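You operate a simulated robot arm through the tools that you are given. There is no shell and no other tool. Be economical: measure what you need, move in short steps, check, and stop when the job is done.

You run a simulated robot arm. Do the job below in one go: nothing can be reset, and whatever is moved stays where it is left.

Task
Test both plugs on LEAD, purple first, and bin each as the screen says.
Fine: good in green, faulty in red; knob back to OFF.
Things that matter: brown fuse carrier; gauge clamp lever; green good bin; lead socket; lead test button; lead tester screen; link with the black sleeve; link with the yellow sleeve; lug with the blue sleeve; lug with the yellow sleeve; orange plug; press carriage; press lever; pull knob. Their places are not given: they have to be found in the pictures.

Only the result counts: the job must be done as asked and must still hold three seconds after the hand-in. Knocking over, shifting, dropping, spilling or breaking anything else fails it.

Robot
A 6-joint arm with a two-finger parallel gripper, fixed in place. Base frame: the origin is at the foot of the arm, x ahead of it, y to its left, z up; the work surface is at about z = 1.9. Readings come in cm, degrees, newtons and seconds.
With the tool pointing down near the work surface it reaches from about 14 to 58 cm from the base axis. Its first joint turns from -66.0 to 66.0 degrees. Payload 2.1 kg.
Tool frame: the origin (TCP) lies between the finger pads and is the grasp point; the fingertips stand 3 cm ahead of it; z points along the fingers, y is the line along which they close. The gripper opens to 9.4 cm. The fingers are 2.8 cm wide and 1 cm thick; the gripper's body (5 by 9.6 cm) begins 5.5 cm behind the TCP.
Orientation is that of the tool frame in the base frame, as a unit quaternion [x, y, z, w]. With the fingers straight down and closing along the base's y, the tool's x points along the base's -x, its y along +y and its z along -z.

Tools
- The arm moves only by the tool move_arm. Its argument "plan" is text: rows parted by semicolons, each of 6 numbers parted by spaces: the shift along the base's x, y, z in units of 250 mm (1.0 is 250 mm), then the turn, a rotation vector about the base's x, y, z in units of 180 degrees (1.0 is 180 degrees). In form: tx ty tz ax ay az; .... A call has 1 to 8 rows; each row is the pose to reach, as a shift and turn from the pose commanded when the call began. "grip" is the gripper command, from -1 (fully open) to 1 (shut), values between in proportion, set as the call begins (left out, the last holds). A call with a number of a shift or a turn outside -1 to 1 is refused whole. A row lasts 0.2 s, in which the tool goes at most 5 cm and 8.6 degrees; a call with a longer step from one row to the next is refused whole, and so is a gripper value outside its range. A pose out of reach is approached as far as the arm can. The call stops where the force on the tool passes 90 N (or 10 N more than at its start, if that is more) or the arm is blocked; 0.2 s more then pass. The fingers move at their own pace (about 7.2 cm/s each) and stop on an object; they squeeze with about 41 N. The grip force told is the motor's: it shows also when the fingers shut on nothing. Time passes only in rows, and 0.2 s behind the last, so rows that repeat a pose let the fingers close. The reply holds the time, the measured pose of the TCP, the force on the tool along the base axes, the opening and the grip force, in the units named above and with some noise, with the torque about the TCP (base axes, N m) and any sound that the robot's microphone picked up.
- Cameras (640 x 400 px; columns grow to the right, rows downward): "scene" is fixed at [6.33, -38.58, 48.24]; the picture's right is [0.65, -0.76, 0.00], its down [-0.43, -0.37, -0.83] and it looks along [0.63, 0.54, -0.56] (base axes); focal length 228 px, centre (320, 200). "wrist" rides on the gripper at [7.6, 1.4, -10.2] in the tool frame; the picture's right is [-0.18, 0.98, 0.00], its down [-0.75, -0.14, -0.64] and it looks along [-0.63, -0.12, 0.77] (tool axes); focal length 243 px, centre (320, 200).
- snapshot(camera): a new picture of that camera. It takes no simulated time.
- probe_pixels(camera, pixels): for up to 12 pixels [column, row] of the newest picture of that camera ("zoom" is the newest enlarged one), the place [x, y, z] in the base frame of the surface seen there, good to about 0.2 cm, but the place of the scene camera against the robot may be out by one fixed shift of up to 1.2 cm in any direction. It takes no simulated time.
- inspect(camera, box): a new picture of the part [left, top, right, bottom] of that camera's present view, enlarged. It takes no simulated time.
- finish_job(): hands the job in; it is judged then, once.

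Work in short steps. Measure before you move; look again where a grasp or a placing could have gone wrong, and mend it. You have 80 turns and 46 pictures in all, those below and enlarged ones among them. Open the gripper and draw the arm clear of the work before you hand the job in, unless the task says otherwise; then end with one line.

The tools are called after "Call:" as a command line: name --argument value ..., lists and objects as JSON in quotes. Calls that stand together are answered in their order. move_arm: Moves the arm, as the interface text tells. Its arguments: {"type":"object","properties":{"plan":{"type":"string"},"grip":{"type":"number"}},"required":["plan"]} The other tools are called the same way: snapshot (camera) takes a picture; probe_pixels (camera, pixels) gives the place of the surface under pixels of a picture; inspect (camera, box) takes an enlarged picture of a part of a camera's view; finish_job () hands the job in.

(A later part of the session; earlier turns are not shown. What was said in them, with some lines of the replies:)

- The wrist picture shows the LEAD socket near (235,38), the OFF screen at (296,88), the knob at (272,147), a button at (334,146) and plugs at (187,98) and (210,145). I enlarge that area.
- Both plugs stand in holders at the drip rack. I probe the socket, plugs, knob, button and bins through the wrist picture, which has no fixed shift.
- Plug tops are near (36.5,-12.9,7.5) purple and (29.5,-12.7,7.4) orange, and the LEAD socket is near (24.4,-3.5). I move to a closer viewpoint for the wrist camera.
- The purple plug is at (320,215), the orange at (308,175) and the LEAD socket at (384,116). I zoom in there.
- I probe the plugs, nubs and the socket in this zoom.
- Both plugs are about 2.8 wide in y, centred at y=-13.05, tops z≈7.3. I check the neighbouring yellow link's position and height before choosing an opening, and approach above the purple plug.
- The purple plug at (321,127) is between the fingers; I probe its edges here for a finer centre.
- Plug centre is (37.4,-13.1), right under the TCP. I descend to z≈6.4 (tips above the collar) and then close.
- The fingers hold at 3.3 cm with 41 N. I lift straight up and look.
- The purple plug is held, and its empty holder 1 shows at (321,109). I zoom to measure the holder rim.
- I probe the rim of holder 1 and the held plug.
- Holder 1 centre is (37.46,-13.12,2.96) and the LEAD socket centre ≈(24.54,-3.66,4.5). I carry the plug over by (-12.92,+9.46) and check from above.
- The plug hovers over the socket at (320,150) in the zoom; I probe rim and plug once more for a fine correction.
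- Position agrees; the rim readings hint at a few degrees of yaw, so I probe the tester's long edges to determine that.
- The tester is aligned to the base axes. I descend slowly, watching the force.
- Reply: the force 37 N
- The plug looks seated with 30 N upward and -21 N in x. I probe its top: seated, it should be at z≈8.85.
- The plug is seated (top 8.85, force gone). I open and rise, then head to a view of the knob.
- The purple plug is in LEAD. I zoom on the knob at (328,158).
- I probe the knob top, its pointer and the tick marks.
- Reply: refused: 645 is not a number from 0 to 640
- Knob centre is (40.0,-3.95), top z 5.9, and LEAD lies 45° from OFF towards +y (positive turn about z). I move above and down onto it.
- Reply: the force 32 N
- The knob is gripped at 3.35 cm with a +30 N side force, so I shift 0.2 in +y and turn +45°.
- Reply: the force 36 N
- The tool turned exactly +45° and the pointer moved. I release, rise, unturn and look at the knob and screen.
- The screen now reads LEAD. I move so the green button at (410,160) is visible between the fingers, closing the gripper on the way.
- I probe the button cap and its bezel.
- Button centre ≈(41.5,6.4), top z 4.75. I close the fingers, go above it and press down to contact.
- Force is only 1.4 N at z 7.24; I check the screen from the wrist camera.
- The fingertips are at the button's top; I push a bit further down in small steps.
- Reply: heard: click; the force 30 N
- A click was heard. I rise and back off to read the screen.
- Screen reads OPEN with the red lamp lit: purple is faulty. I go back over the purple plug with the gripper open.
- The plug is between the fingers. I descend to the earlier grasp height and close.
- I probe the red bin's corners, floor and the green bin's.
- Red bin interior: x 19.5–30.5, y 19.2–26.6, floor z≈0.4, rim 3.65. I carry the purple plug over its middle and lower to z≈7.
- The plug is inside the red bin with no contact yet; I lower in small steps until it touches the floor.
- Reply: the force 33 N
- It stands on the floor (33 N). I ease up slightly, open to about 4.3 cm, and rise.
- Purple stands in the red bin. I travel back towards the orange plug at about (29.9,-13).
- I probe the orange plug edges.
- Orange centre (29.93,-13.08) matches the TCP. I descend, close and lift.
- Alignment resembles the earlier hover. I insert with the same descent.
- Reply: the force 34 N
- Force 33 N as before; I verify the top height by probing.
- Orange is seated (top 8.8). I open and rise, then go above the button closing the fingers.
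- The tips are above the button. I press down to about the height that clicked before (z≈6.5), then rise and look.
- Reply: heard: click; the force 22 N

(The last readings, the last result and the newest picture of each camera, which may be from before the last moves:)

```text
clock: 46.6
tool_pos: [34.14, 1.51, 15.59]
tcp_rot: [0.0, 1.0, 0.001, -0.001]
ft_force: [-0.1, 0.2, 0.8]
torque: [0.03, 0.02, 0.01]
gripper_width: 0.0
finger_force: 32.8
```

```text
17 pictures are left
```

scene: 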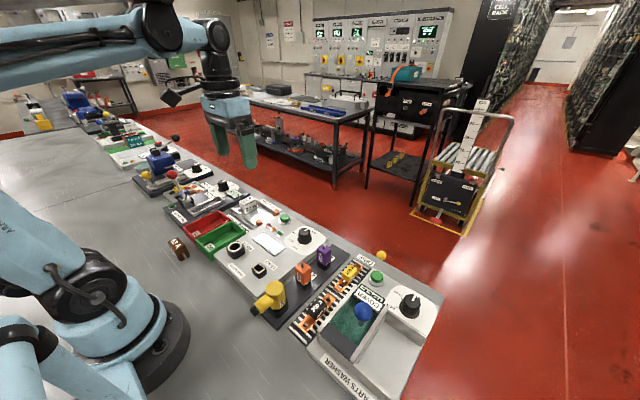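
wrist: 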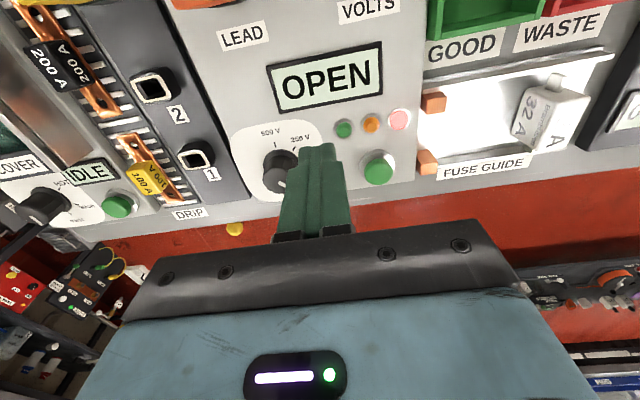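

The screen still reads OPEN; it could be stale or a true result. I wait a moment and look again, also viewing the seated plug from the scene camera.

Call:
move_arm --plan "0 -0.04 0.04 0 0 0; 0 -0.04 0.04 0 0 0; 0 -0.04 0.04 0 0 0; 0 -0.04 0.04 0 0 0; 0 -0.04 0.04 0 0 0; 0 -0.04 0.04 0 0 0; 0 -0.04 0.04 0 0 0"

Call:
inspect --camera "wrist" --box '[160, 0, 440, 200]'

Call:
inspect --camera "scene" --box '[220, 210, 320, 290]'

```text
clock: 48.2
tool_pos: [34.22, 0.34, 16.63]
tcp_rot: [0.0, 1.0, 0.001, 0.0]
ft_force: [-1.0, 0.5, -0.2]
torque: [-0.04, 0.0, -0.01]
gripper_width: 0.02
finger_force: 32.7
```

```text
2.00 times, centred on (300, 100) of wrist
```

zoom: 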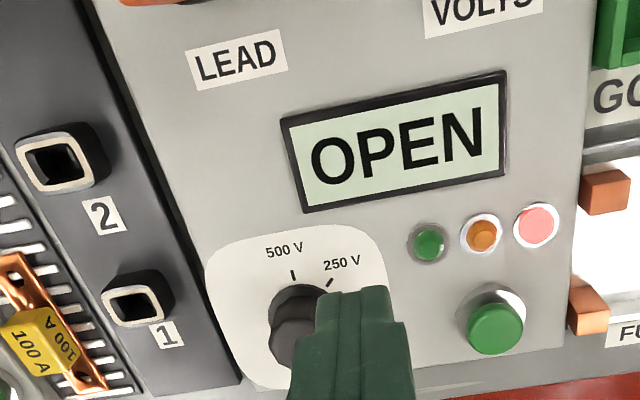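

```text
5.00 times, centred on (270, 250) of scene
```

zoom: 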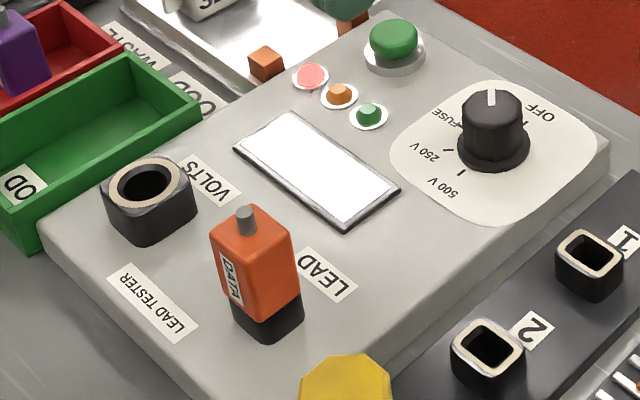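

Orange appears fully seated on the rim, the screen still OPEN with red lamp. To rule out imperfect seating, I press gently on the plug's top with closed fingers.

Call:
move_arm --plan "-0.13 -0.06 0 0 0 0; -0.26 -0.12 0 0 0 0; -0.392 -0.164 0 0 0 0; -0.392 -0.164 -0.09 0 0 0; -0.392 -0.164 -0.12 0 0 0; -0.392 -0.164 -0.12 0 0 0"

Call:
move_arm --plan "0 0 -0.01 0 0 0; 0 0 -0.02 0 0 0; 0 0 -0.028 0 0 0; 0 0 -0.036 0 0 0; 0 0 -0.044 0 0 0; 0 0 -0.044 0 0 0"

```text
clock: 49.6
tool_pos: [24.37, -3.55, 13.47]
tcp_rot: [0.0, 1.0, 0.001, 0.0]
ft_force: [1.0, 0.2, -0.3]
torque: [0.02, 0.02, -0.01]
gripper_width: 0.0
finger_force: 33.1
```

```text
clock: 51.0
tool_pos: [24.48, -3.59, 12.27]
tcp_rot: [0.0, 1.0, 0.0, 0.0]
ft_force: [0.6, 0.0, -0.2]
torque: [-0.01, 0.0, 0.02]
gripper_width: 0.0
finger_force: 32.9
```

No contact yet (the button also met the tips lower than expected); I continue down in small steps.

Call:
move_arm --plan "0 0 -0.01 0 0 0; 0 0 -0.018 0 0 0; 0 0 -0.026 0 0 0; 0 0 -0.034 0 0 0; 0 0 -0.034 0 0 0"

Call:
snapshot --camera "wrist"

```text
clock: 52.2
tool_pos: [24.32, -3.63, 11.64]
tcp_rot: [0.001, 1.0, 0.002, 0.0]
ft_force: [-8.6, 0.8, 64.4]
torque: [0.07, 0.41, 0.03]
gripper_width: 0.0
finger_force: 32.7
```

```text
14 pictures are left
```

wrist: 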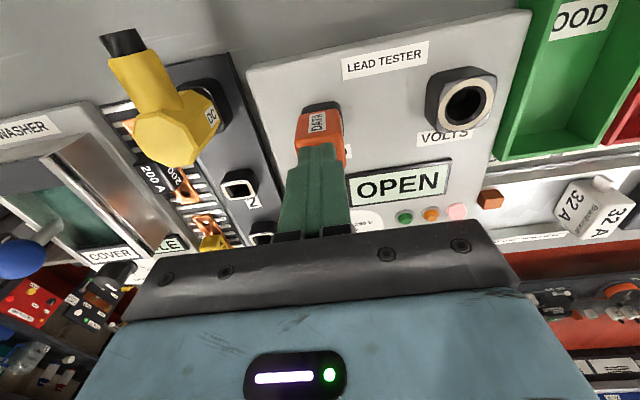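

The plug doesn't budge under 64 N, so it is seated. I repeat the button press to confirm the reading.

Call:
move_arm --plan "0 0 0.1 0 0 0; 0 0 0.2 0 0 0; 0.16 0.09 0.2 0 0 0; 0.32 0.18 0.2 0 0 0; 0.48 0.27 0.2 0 0 0; 0.6 0.36 0.1 0 0 0; 0.672 0.404 -0.06 0 0 0; 0.672 0.404 -0.1 0 0 0"

Call:
move_arm --plan "0 0 -0.04 0 0 0; 0 0 -0.06 0 0 0; 0 0 -0.08 0 0 0; 0 0 -0.095 0 0 0; 0 0 -0.104 0 0 0; 0 0 -0.104 0 0 0"

Call:
move_arm --plan "0 0 0.1 0 0 0; 0 0 0.25 0 0 0; -0.14 -0.1 0.34 0 0 0; -0.28 -0.22 0.4 0 0 0; -0.28 -0.22 0.4 0 0 0"

Call:
inspect --camera "wrist" --box '[160, 0, 440, 200]'

```text
clock: 54.0
tool_pos: [41.42, 6.58, 9.05]
tcp_rot: [0.0, 1.0, 0.0, 0.0]
ft_force: [-0.2, -0.9, -0.3]
torque: [-0.01, 0.02, 0.02]
gripper_width: 0.01
finger_force: 32.8
```

```text
clock: 55.4
tool_pos: [41.52, 6.29, 6.44]
tcp_rot: [-0.001, 1.0, 0.002, 0.0]
ft_force: [-1.8, 10.3, 33.1]
torque: [0.35, 0.04, -0.05]
gripper_width: 0.01
finger_force: 32.8
heard: click
```

```text
clock: 56.6
tool_pos: [34.18, 1.25, 16.37]
tcp_rot: [0.0, 1.0, 0.001, 0.001]
ft_force: [-0.5, -0.9, -0.1]
torque: [-0.02, 0.02, -0.01]
gripper_width: 0.01
finger_force: 33.0
```

```text
2.00 times, centred on (300, 100) of wrist
```

zoom: 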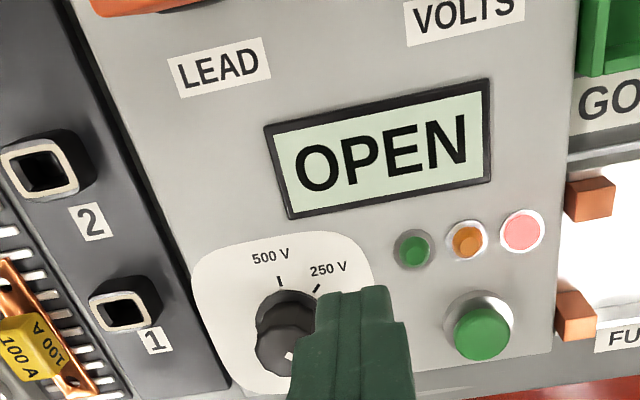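

OPEN again. As the display may be latched, I'll cycle the knob to OFF and back to LEAD and test afresh; first I approach the knob with the gripper open and turned +45°.

Call:
move_arm --plan "0.04 -0.03 0 0 0 0.042; 0.08 -0.06 0 0 0 0.084; 0.12 -0.09 0 0 0 0.126; 0.16 -0.12 0 0 0 0.168; 0.2 -0.15 -0.06 0 0 0.21; 0.234 -0.18 -0.12 0 0 0.25; 0.234 -0.18 -0.24 0 0 0.25; 0.234 -0.18 -0.24 0 0 0.25" --grip -0.1

Call:
move_arm --plan "0 0 -0.08 0 0 0; 0 0 -0.146 0 0 0; 0 0 -0.146 0 0 0"

Call:
move_arm --plan "0 0 0 0 0 0; 0 0 0 0 0 0; 0 0 0 0 0 0" --grip 1

```text
clock: 58.4
tool_pos: [40.2, -3.53, 10.26]
tcp_rot: [-0.383, 0.924, 0.001, -0.001]
ft_force: [0.3, 1.1, 0.3]
torque: [-0.01, -0.02, 0.03]
gripper_width: 5.17
finger_force: 0.0
```

```text
clock: 59.2
tool_pos: [40.14, -3.65, 6.64]
tcp_rot: [-0.383, 0.924, 0.001, 0.0]
ft_force: [0.2, 0.4, 0.3]
torque: [0.01, 0.02, -0.01]
gripper_width: 5.17
finger_force: 0.1
```

```text
clock: 60.0
tool_pos: [40.07, -3.68, 6.52]
tcp_rot: [-0.382, 0.924, -0.001, 0.001]
ft_force: [11.4, -9.1, -10.3]
torque: [0.28, 0.11, 0.01]
gripper_width: 3.35
finger_force: 44.5
```

The knob is gripped. I turn -45° to OFF, then check the screen.

Call:
move_arm --plan "0 0 0 0 0 -0.042; 0 0 0 0 0 -0.084; 0 0 0 0 0 -0.126; 0 0 0 0 0 -0.168; 0 0 0 0 0 -0.21; 0 0 0 0 0 -0.25; 0 0 0 0 0 -0.25"

Call:
move_arm --plan "0 0 0 0 0 0.042; 0 0 0 0 0 0.084; 0 0 0 0 0 0.126; 0 0 0 0 0 0.168; 0 0 0 0 0 0.21; 0 0 0 0 0 0.25; 0 0 0 0 0 0.25"

Call:
move_arm --plan "0 0 0 0 0 0; 0 0 0 0 0 0; 0 0 0.1 0 0 0; 0 0 0.2 0 0 0" --grip -0.1

Call:
move_arm --plan "-0.04 0 0.05 0 0 -0.042; -0.08 0.03 0.1 0 0 -0.084; -0.12 0.06 0.15 0 0 -0.126; -0.16 0.09 0.19 0 0 -0.168; -0.2 0.13 0.19 0 0 -0.21; -0.24 0.18 0.19 0 0 -0.25; -0.24 0.18 0.19 0 0 -0.25"

Call:
inspect --camera "wrist" --box '[160, 0, 440, 200]'

```text
clock: 61.6
tool_pos: [40.06, -3.65, 6.77]
tcp_rot: [0.002, 1.0, -0.003, 0.0]
ft_force: [11.0, -25.7, -32.2]
torque: [0.1, -0.58, 0.05]
gripper_width: 3.35
finger_force: 44.5
```

```text
clock: 63.2
tool_pos: [40.07, -3.68, 6.8]
tcp_rot: [-0.384, 0.923, 0.001, -0.001]
ft_force: [-5.9, -9.4, 26.9]
torque: [-1.0, 0.11, 0.01]
gripper_width: 3.35
finger_force: 45.0
```

```text
clock: 64.2
tool_pos: [40.21, -3.75, 11.9]
tcp_rot: [-0.383, 0.924, 0.001, 0.0]
ft_force: [0.4, 0.1, -0.9]
torque: [0.03, -0.03, 0.0]
gripper_width: 5.16
finger_force: 0.0
```

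```text
clock: 65.8
tool_pos: [34.17, 1.1, 16.59]
tcp_rot: [0.001, 1.0, 0.001, -0.001]
ft_force: [-1.1, -0.3, 0.2]
torque: [-0.03, 0.01, -0.02]
gripper_width: 5.16
finger_force: 0.0
```

```text
2.00 times, centred on (300, 100) of wrist
```

zoom: 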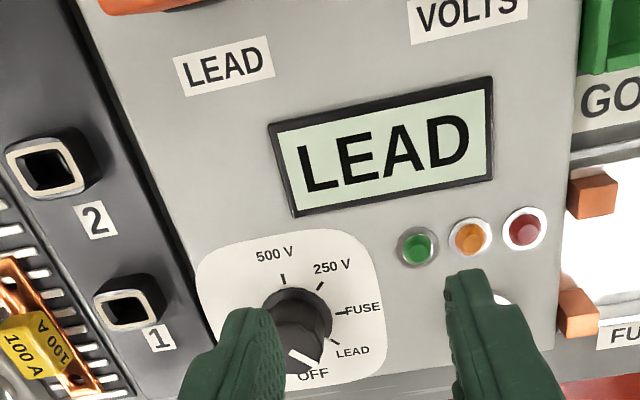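

The tester reset to LEAD with the lamps off. I press the button for a fresh test of orange.

Call:
move_arm --plan "0.1 0.08 0 0 0 0; 0.2 0.16 0 0 0 0; 0.288 0.22 -0.08 0 0 0; 0.288 0.22 -0.2 0 0 0; 0.288 0.22 -0.3 0 0 0; 0.288 0.22 -0.3 0 0 0" --grip 1

Call:
move_arm --plan "0 0 -0.04 0 0 0; 0 0 -0.06 0 0 0; 0 0 -0.08 0 0 0; 0 0 -0.095 0 0 0; 0 0 -0.104 0 0 0; 0 0 -0.104 0 0 0"

Call:
move_arm --plan "0 0 0.1 0 0 0; 0 0 0.25 0 0 0; -0.14 -0.1 0.34 0 0 0; -0.28 -0.22 0.4 0 0 0; -0.28 -0.22 0.4 0 0 0"

Call:
inspect --camera "wrist" --box '[160, 0, 440, 200]'

```text
clock: 67.2
tool_pos: [41.51, 6.55, 9.0]
tcp_rot: [0.001, 1.0, 0.001, 0.001]
ft_force: [0.8, -0.4, 0.3]
torque: [0.01, 0.02, 0.02]
gripper_width: 0.0
finger_force: 32.8
```

```text
clock: 68.6
tool_pos: [41.54, 6.56, 6.66]
tcp_rot: [-0.001, 1.0, 0.002, 0.0]
ft_force: [-1.6, 9.3, 24.7]
torque: [0.27, 0.03, -0.01]
gripper_width: 0.0
finger_force: 32.3
heard: click
```

```text
clock: 69.8
tool_pos: [34.58, 1.01, 16.59]
tcp_rot: [0.0, 1.0, 0.001, 0.0]
ft_force: [-0.4, -0.9, -0.6]
torque: [-0.02, -0.06, -0.05]
gripper_width: 0.0
finger_force: 33.2
```

```text
2.00 times, centred on (300, 100) of wrist
```

zoom: 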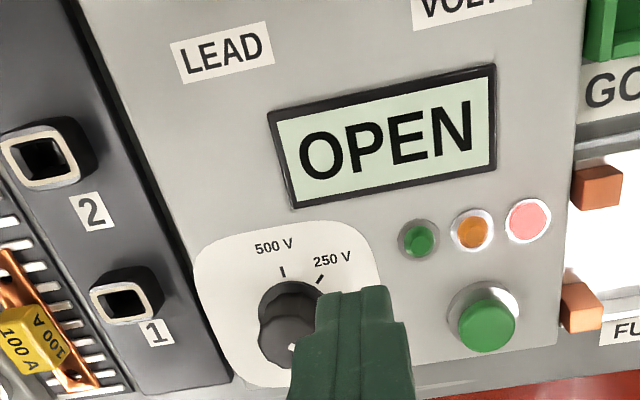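

A fresh OPEN with red lamp: orange is faulty too. I pick it from the socket.

Call:
move_arm --plan "-0.13 -0.06 0 0 0 0; -0.26 -0.12 0 0 0 0; -0.396 -0.18 0 0 0 0; -0.396 -0.18 0 0 0 0; -0.396 -0.18 -0.1 0 0 0; -0.396 -0.18 -0.22 0 0 0; -0.396 -0.18 -0.33 0 0 0; -0.396 -0.18 -0.33 0 0 0" --grip -0.1

Call:
move_arm --plan "0 0 0 0 0 0; 0 0 0 0 0 0; 0 0 0 0 0 0" --grip 1

Call:
move_arm --plan "0 0 0.05 0 0 0; 0 0 0.12 0 0 0; 0 0 0.28 0 0 0; 0 0.15 0.36 0 0 0; 0 0.3 0.36 0 0 0; 0 0.45 0.36 0 0 0; 0 0.6 0.36 0 0 0; 0 0.7 0.36 0 0 0"

Call:
snapshot --camera "wrist"

```text
clock: 71.6
tool_pos: [24.6, -3.71, 8.09]
tcp_rot: [0.0, 1.0, 0.001, 0.001]
ft_force: [0.7, -0.2, -0.1]
torque: [-0.02, -0.01, -0.01]
gripper_width: 5.16
finger_force: 0.0
```

```text
clock: 72.4
tool_pos: [24.67, -3.62, 8.1]
tcp_rot: [-0.001, 1.0, 0.001, 0.0]
ft_force: [0.5, 12.2, -1.7]
torque: [0.4, -0.03, -0.04]
gripper_width: 3.35
finger_force: 41.1
```

```text
clock: 74.2
tool_pos: [24.73, 14.03, 17.18]
tcp_rot: [0.0, 1.0, -0.001, 0.0]
ft_force: [0.1, 0.1, -0.6]
torque: [0.02, 0.03, 0.0]
gripper_width: 3.34
finger_force: 41.4
```

```text
10 pictures are left
```

wrist: 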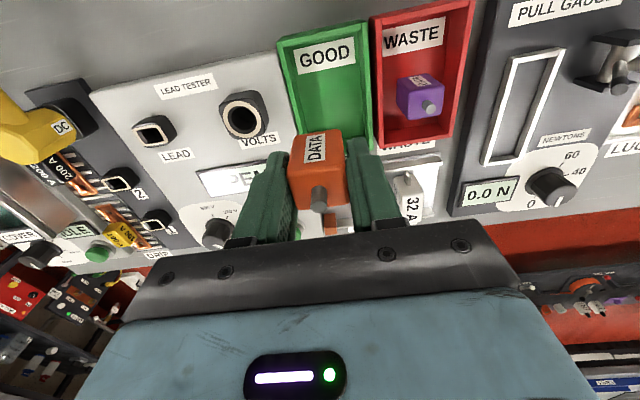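

Orange is held. I check where purple stands to choose a free spot in the red bin.

Call:
probe_pixels --camera "wrist" --pixels '[[402, 100], [440, 95], [430, 107], [408, 118], [440, 112], [418, 85], [385, 145], [445, 137], [420, 132]]'

```text
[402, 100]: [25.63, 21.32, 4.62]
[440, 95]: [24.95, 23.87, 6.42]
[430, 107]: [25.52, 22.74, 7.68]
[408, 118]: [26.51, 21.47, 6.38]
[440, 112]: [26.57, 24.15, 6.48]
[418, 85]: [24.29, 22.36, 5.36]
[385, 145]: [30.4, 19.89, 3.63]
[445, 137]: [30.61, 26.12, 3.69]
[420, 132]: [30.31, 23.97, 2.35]
```

Purple spans x 24.2–26.6; the nearer half (x≈21.8) is free. I carry orange there and lower until contact.

Call:
move_arm --plan "-0.05 0.18 0 0 0 0; -0.104 0.36 0 0 0 0; -0.104 0.36 -0.06 0 0 0; -0.104 0.36 -0.2 0 0 0; -0.104 0.36 -0.34 0 0 0; -0.104 0.36 -0.44 0 0 0; -0.104 0.36 -0.46 0 0 0; -0.104 0.36 -0.46 0 0 0"

Call:
move_arm --plan "0 0 -0.01 0 0 0; 0 0 -0.02 0 0 0; 0 0 -0.03 0 0 0; 0 0 -0.03 0 0 0"

```text
clock: 76.0
tool_pos: [21.94, 22.77, 5.75]
tcp_rot: [0.0, 1.0, 0.0, 0.001]
ft_force: [0.9, -1.2, 16.6]
torque: [-0.12, 0.0, -0.01]
gripper_width: 3.34
finger_force: 41.6
```

```text
clock: 77.0
tool_pos: [21.9, 22.92, 4.97]
tcp_rot: [0.0, 1.0, 0.001, 0.001]
ft_force: [4.9, 2.7, 32.2]
torque: [0.1, -0.2, 0.01]
gripper_width: 3.34
finger_force: 40.5
```

Contact came at z 5.75 already, so I check with a picture before releasing.

Call:
snapshot --camera "wrist"

```text
9 pictures are left
```

wrist: 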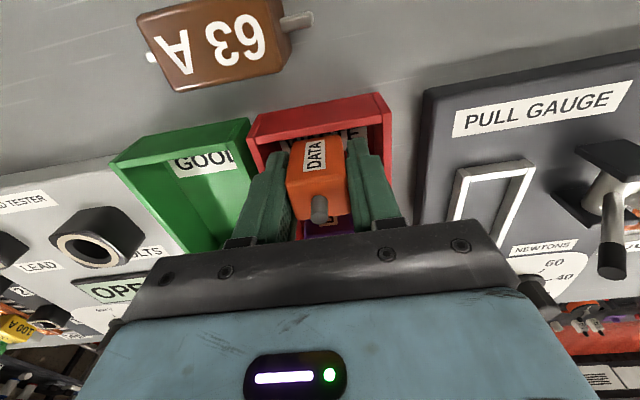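

Orange is upright in the red bin with purple behind it. I release and rise.

Call:
move_arm --plan "0 0 0.008 0 0 0; 0 0 0.008 0 0 0; 0 0 0.008 0 0 0; 0 0 0.06 0 0 0; 0 0 0.2 0 0 0; 0 0 0.38 0 0 0; 0 0 0.45 0 0 0" --grip 0.085

Call:
snapshot --camera "wrist"

```text
clock: 78.6
tool_pos: [21.87, 22.99, 16.06]
tcp_rot: [0.0, 1.0, 0.0, 0.0]
ft_force: [-0.2, -0.1, 0.2]
torque: [-0.02, 0.01, -0.02]
gripper_width: 4.33
finger_force: 0.1
```

```text
8 pictures are left
```

wrist: 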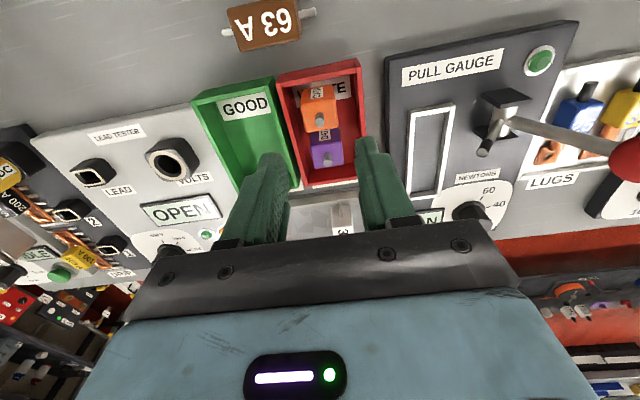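

Both plugs are in the red bin. Now I return to the knob to turn it OFF.

Call:
move_arm --plan "0.08 -0.146 0.01 0 0 0; 0.16 -0.292 0.01 0 0 0; 0.24 -0.438 0.01 0 0 0; 0.32 -0.584 0.01 0 0 0; 0.41 -0.73 0.01 0 0 0; 0.492 -0.88 0.01 0 0 0; 0.492 -0.88 0.01 0 0 0" --grip -0.1

Call:
move_arm --plan "0.04 -0.03 0 0 0 0.042; 0.08 -0.06 0 0 0 0.084; 0.12 -0.09 0 0 0 0.126; 0.16 -0.12 0 0 0 0.168; 0.2 -0.15 -0.06 0 0 0.21; 0.238 -0.18 -0.12 0 0 0.25; 0.238 -0.18 -0.24 0 0 0.25; 0.238 -0.18 -0.24 0 0 0.25"

Call:
move_arm --plan "0 0 -0.08 0 0 0; 0 0 -0.144 0 0 0; 0 0 -0.144 0 0 0"

Call:
move_arm --plan "0 0 0 0 0 0; 0 0 0 0 0 0; 0 0 0 0 0 0" --grip 1

```text
clock: 80.2
tool_pos: [34.28, 0.46, 16.23]
tcp_rot: [-0.001, 1.0, 0.001, 0.0]
ft_force: [-0.2, -0.1, 0.1]
torque: [-0.01, -0.02, -0.03]
gripper_width: 5.16
finger_force: 0.1
```

```text
clock: 82.0
tool_pos: [40.0, -3.37, 10.33]
tcp_rot: [-0.384, 0.923, 0.001, 0.0]
ft_force: [0.2, -0.8, 0.4]
torque: [-0.02, 0.01, -0.01]
gripper_width: 5.19
finger_force: 0.0
```

```text
clock: 82.8
tool_pos: [40.03, -3.46, 6.65]
tcp_rot: [-0.383, 0.924, 0.001, 0.0]
ft_force: [-0.6, -0.5, -0.3]
torque: [0.0, 0.03, 0.02]
gripper_width: 5.13
finger_force: 0.0
```

```text
clock: 83.6
tool_pos: [40.15, -3.62, 6.74]
tcp_rot: [-0.382, 0.924, -0.003, 0.002]
ft_force: [24.5, -22.4, -14.3]
torque: [0.12, 0.44, 0.09]
gripper_width: 3.35
finger_force: 44.8
```

The knob is gripped; I turn -45° to OFF with a small centring shift, release, rise and back off.

Call:
move_arm --plan "0.004 -0.004 0 0 0 -0.042; 0.004 -0.005 0 0 0 -0.084; 0.003 -0.006 0 0 0 -0.126; 0.002 -0.007 0 0 0 -0.168; 0 -0.008 0 0 0 -0.21; 0 -0.008 0 0 0 -0.25; 0 -0.008 0 0 0 -0.25"

Call:
move_arm --plan "0 0 0 0 0 0; 0 0 0 0 0 0; 0 0 0.1 0 0 0; 0 0 0.25 0 0 0; -0.12 0.06 0.38 0 0 0; -0.24 0.14 0.42 0 0 0; -0.24 0.14 0.42 0 0 0" --grip -0.1

Call:
snapshot --camera "wrist"

```text
clock: 85.2
tool_pos: [40.24, -3.77, 6.87]
tcp_rot: [0.0, 1.0, -0.001, 0.0]
ft_force: [7.5, -16.2, -20.0]
torque: [-0.01, -0.7, 0.35]
gripper_width: 3.33
finger_force: 44.7
```

```text
clock: 86.8
tool_pos: [34.11, -0.03, 17.42]
tcp_rot: [0.001, 1.0, 0.001, 0.0]
ft_force: [-0.2, 1.0, -0.7]
torque: [-0.03, -0.04, -0.03]
gripper_width: 5.15
finger_force: 0.0
```

```text
7 pictures are left
```

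wrist: 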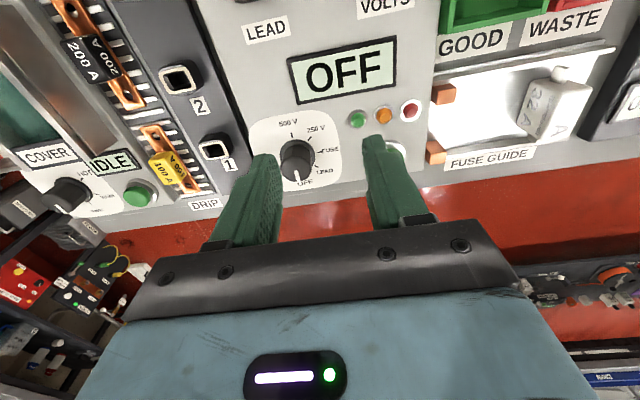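

The screen reads OFF. I raise the arm clear with the gripper open and make a last check of the whole scene.

Call:
move_arm --plan "0 0 0.18 0 0 0; 0 0 0.36 0 0 0; 0 0 0.5 0 0 0; 0 0 0.5 0 0 0" --grip -1

Call:
snapshot --camera "scene"

```text
clock: 87.8
tool_pos: [34.32, -0.28, 29.78]
tcp_rot: [0.0, 1.0, 0.002, 0.0]
ft_force: [-0.1, 0.9, 0.3]
torque: [-0.01, -0.01, -0.02]
gripper_width: 9.39
finger_force: 0.2
```

```text
6 pictures are left
```

scene: 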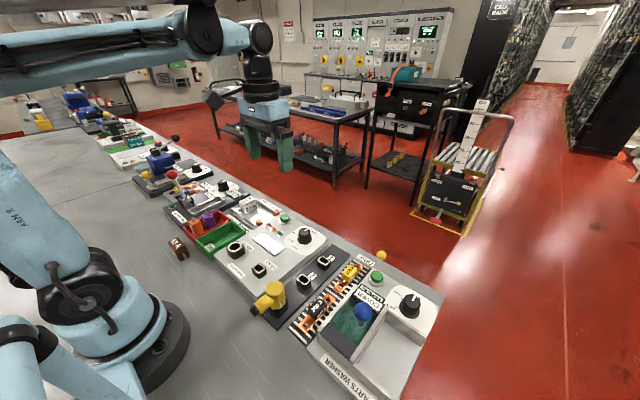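

Both plugs are in the red bin, the knob is at OFF, and nothing else has moved; I hand in.

Call:
finish_job

```text
The job is handed in.
```

Both plugs tested OPEN on LEAD (purple first; orange retested after a reset and still OPEN), so both are in the red bin; the knob is back at OFF.
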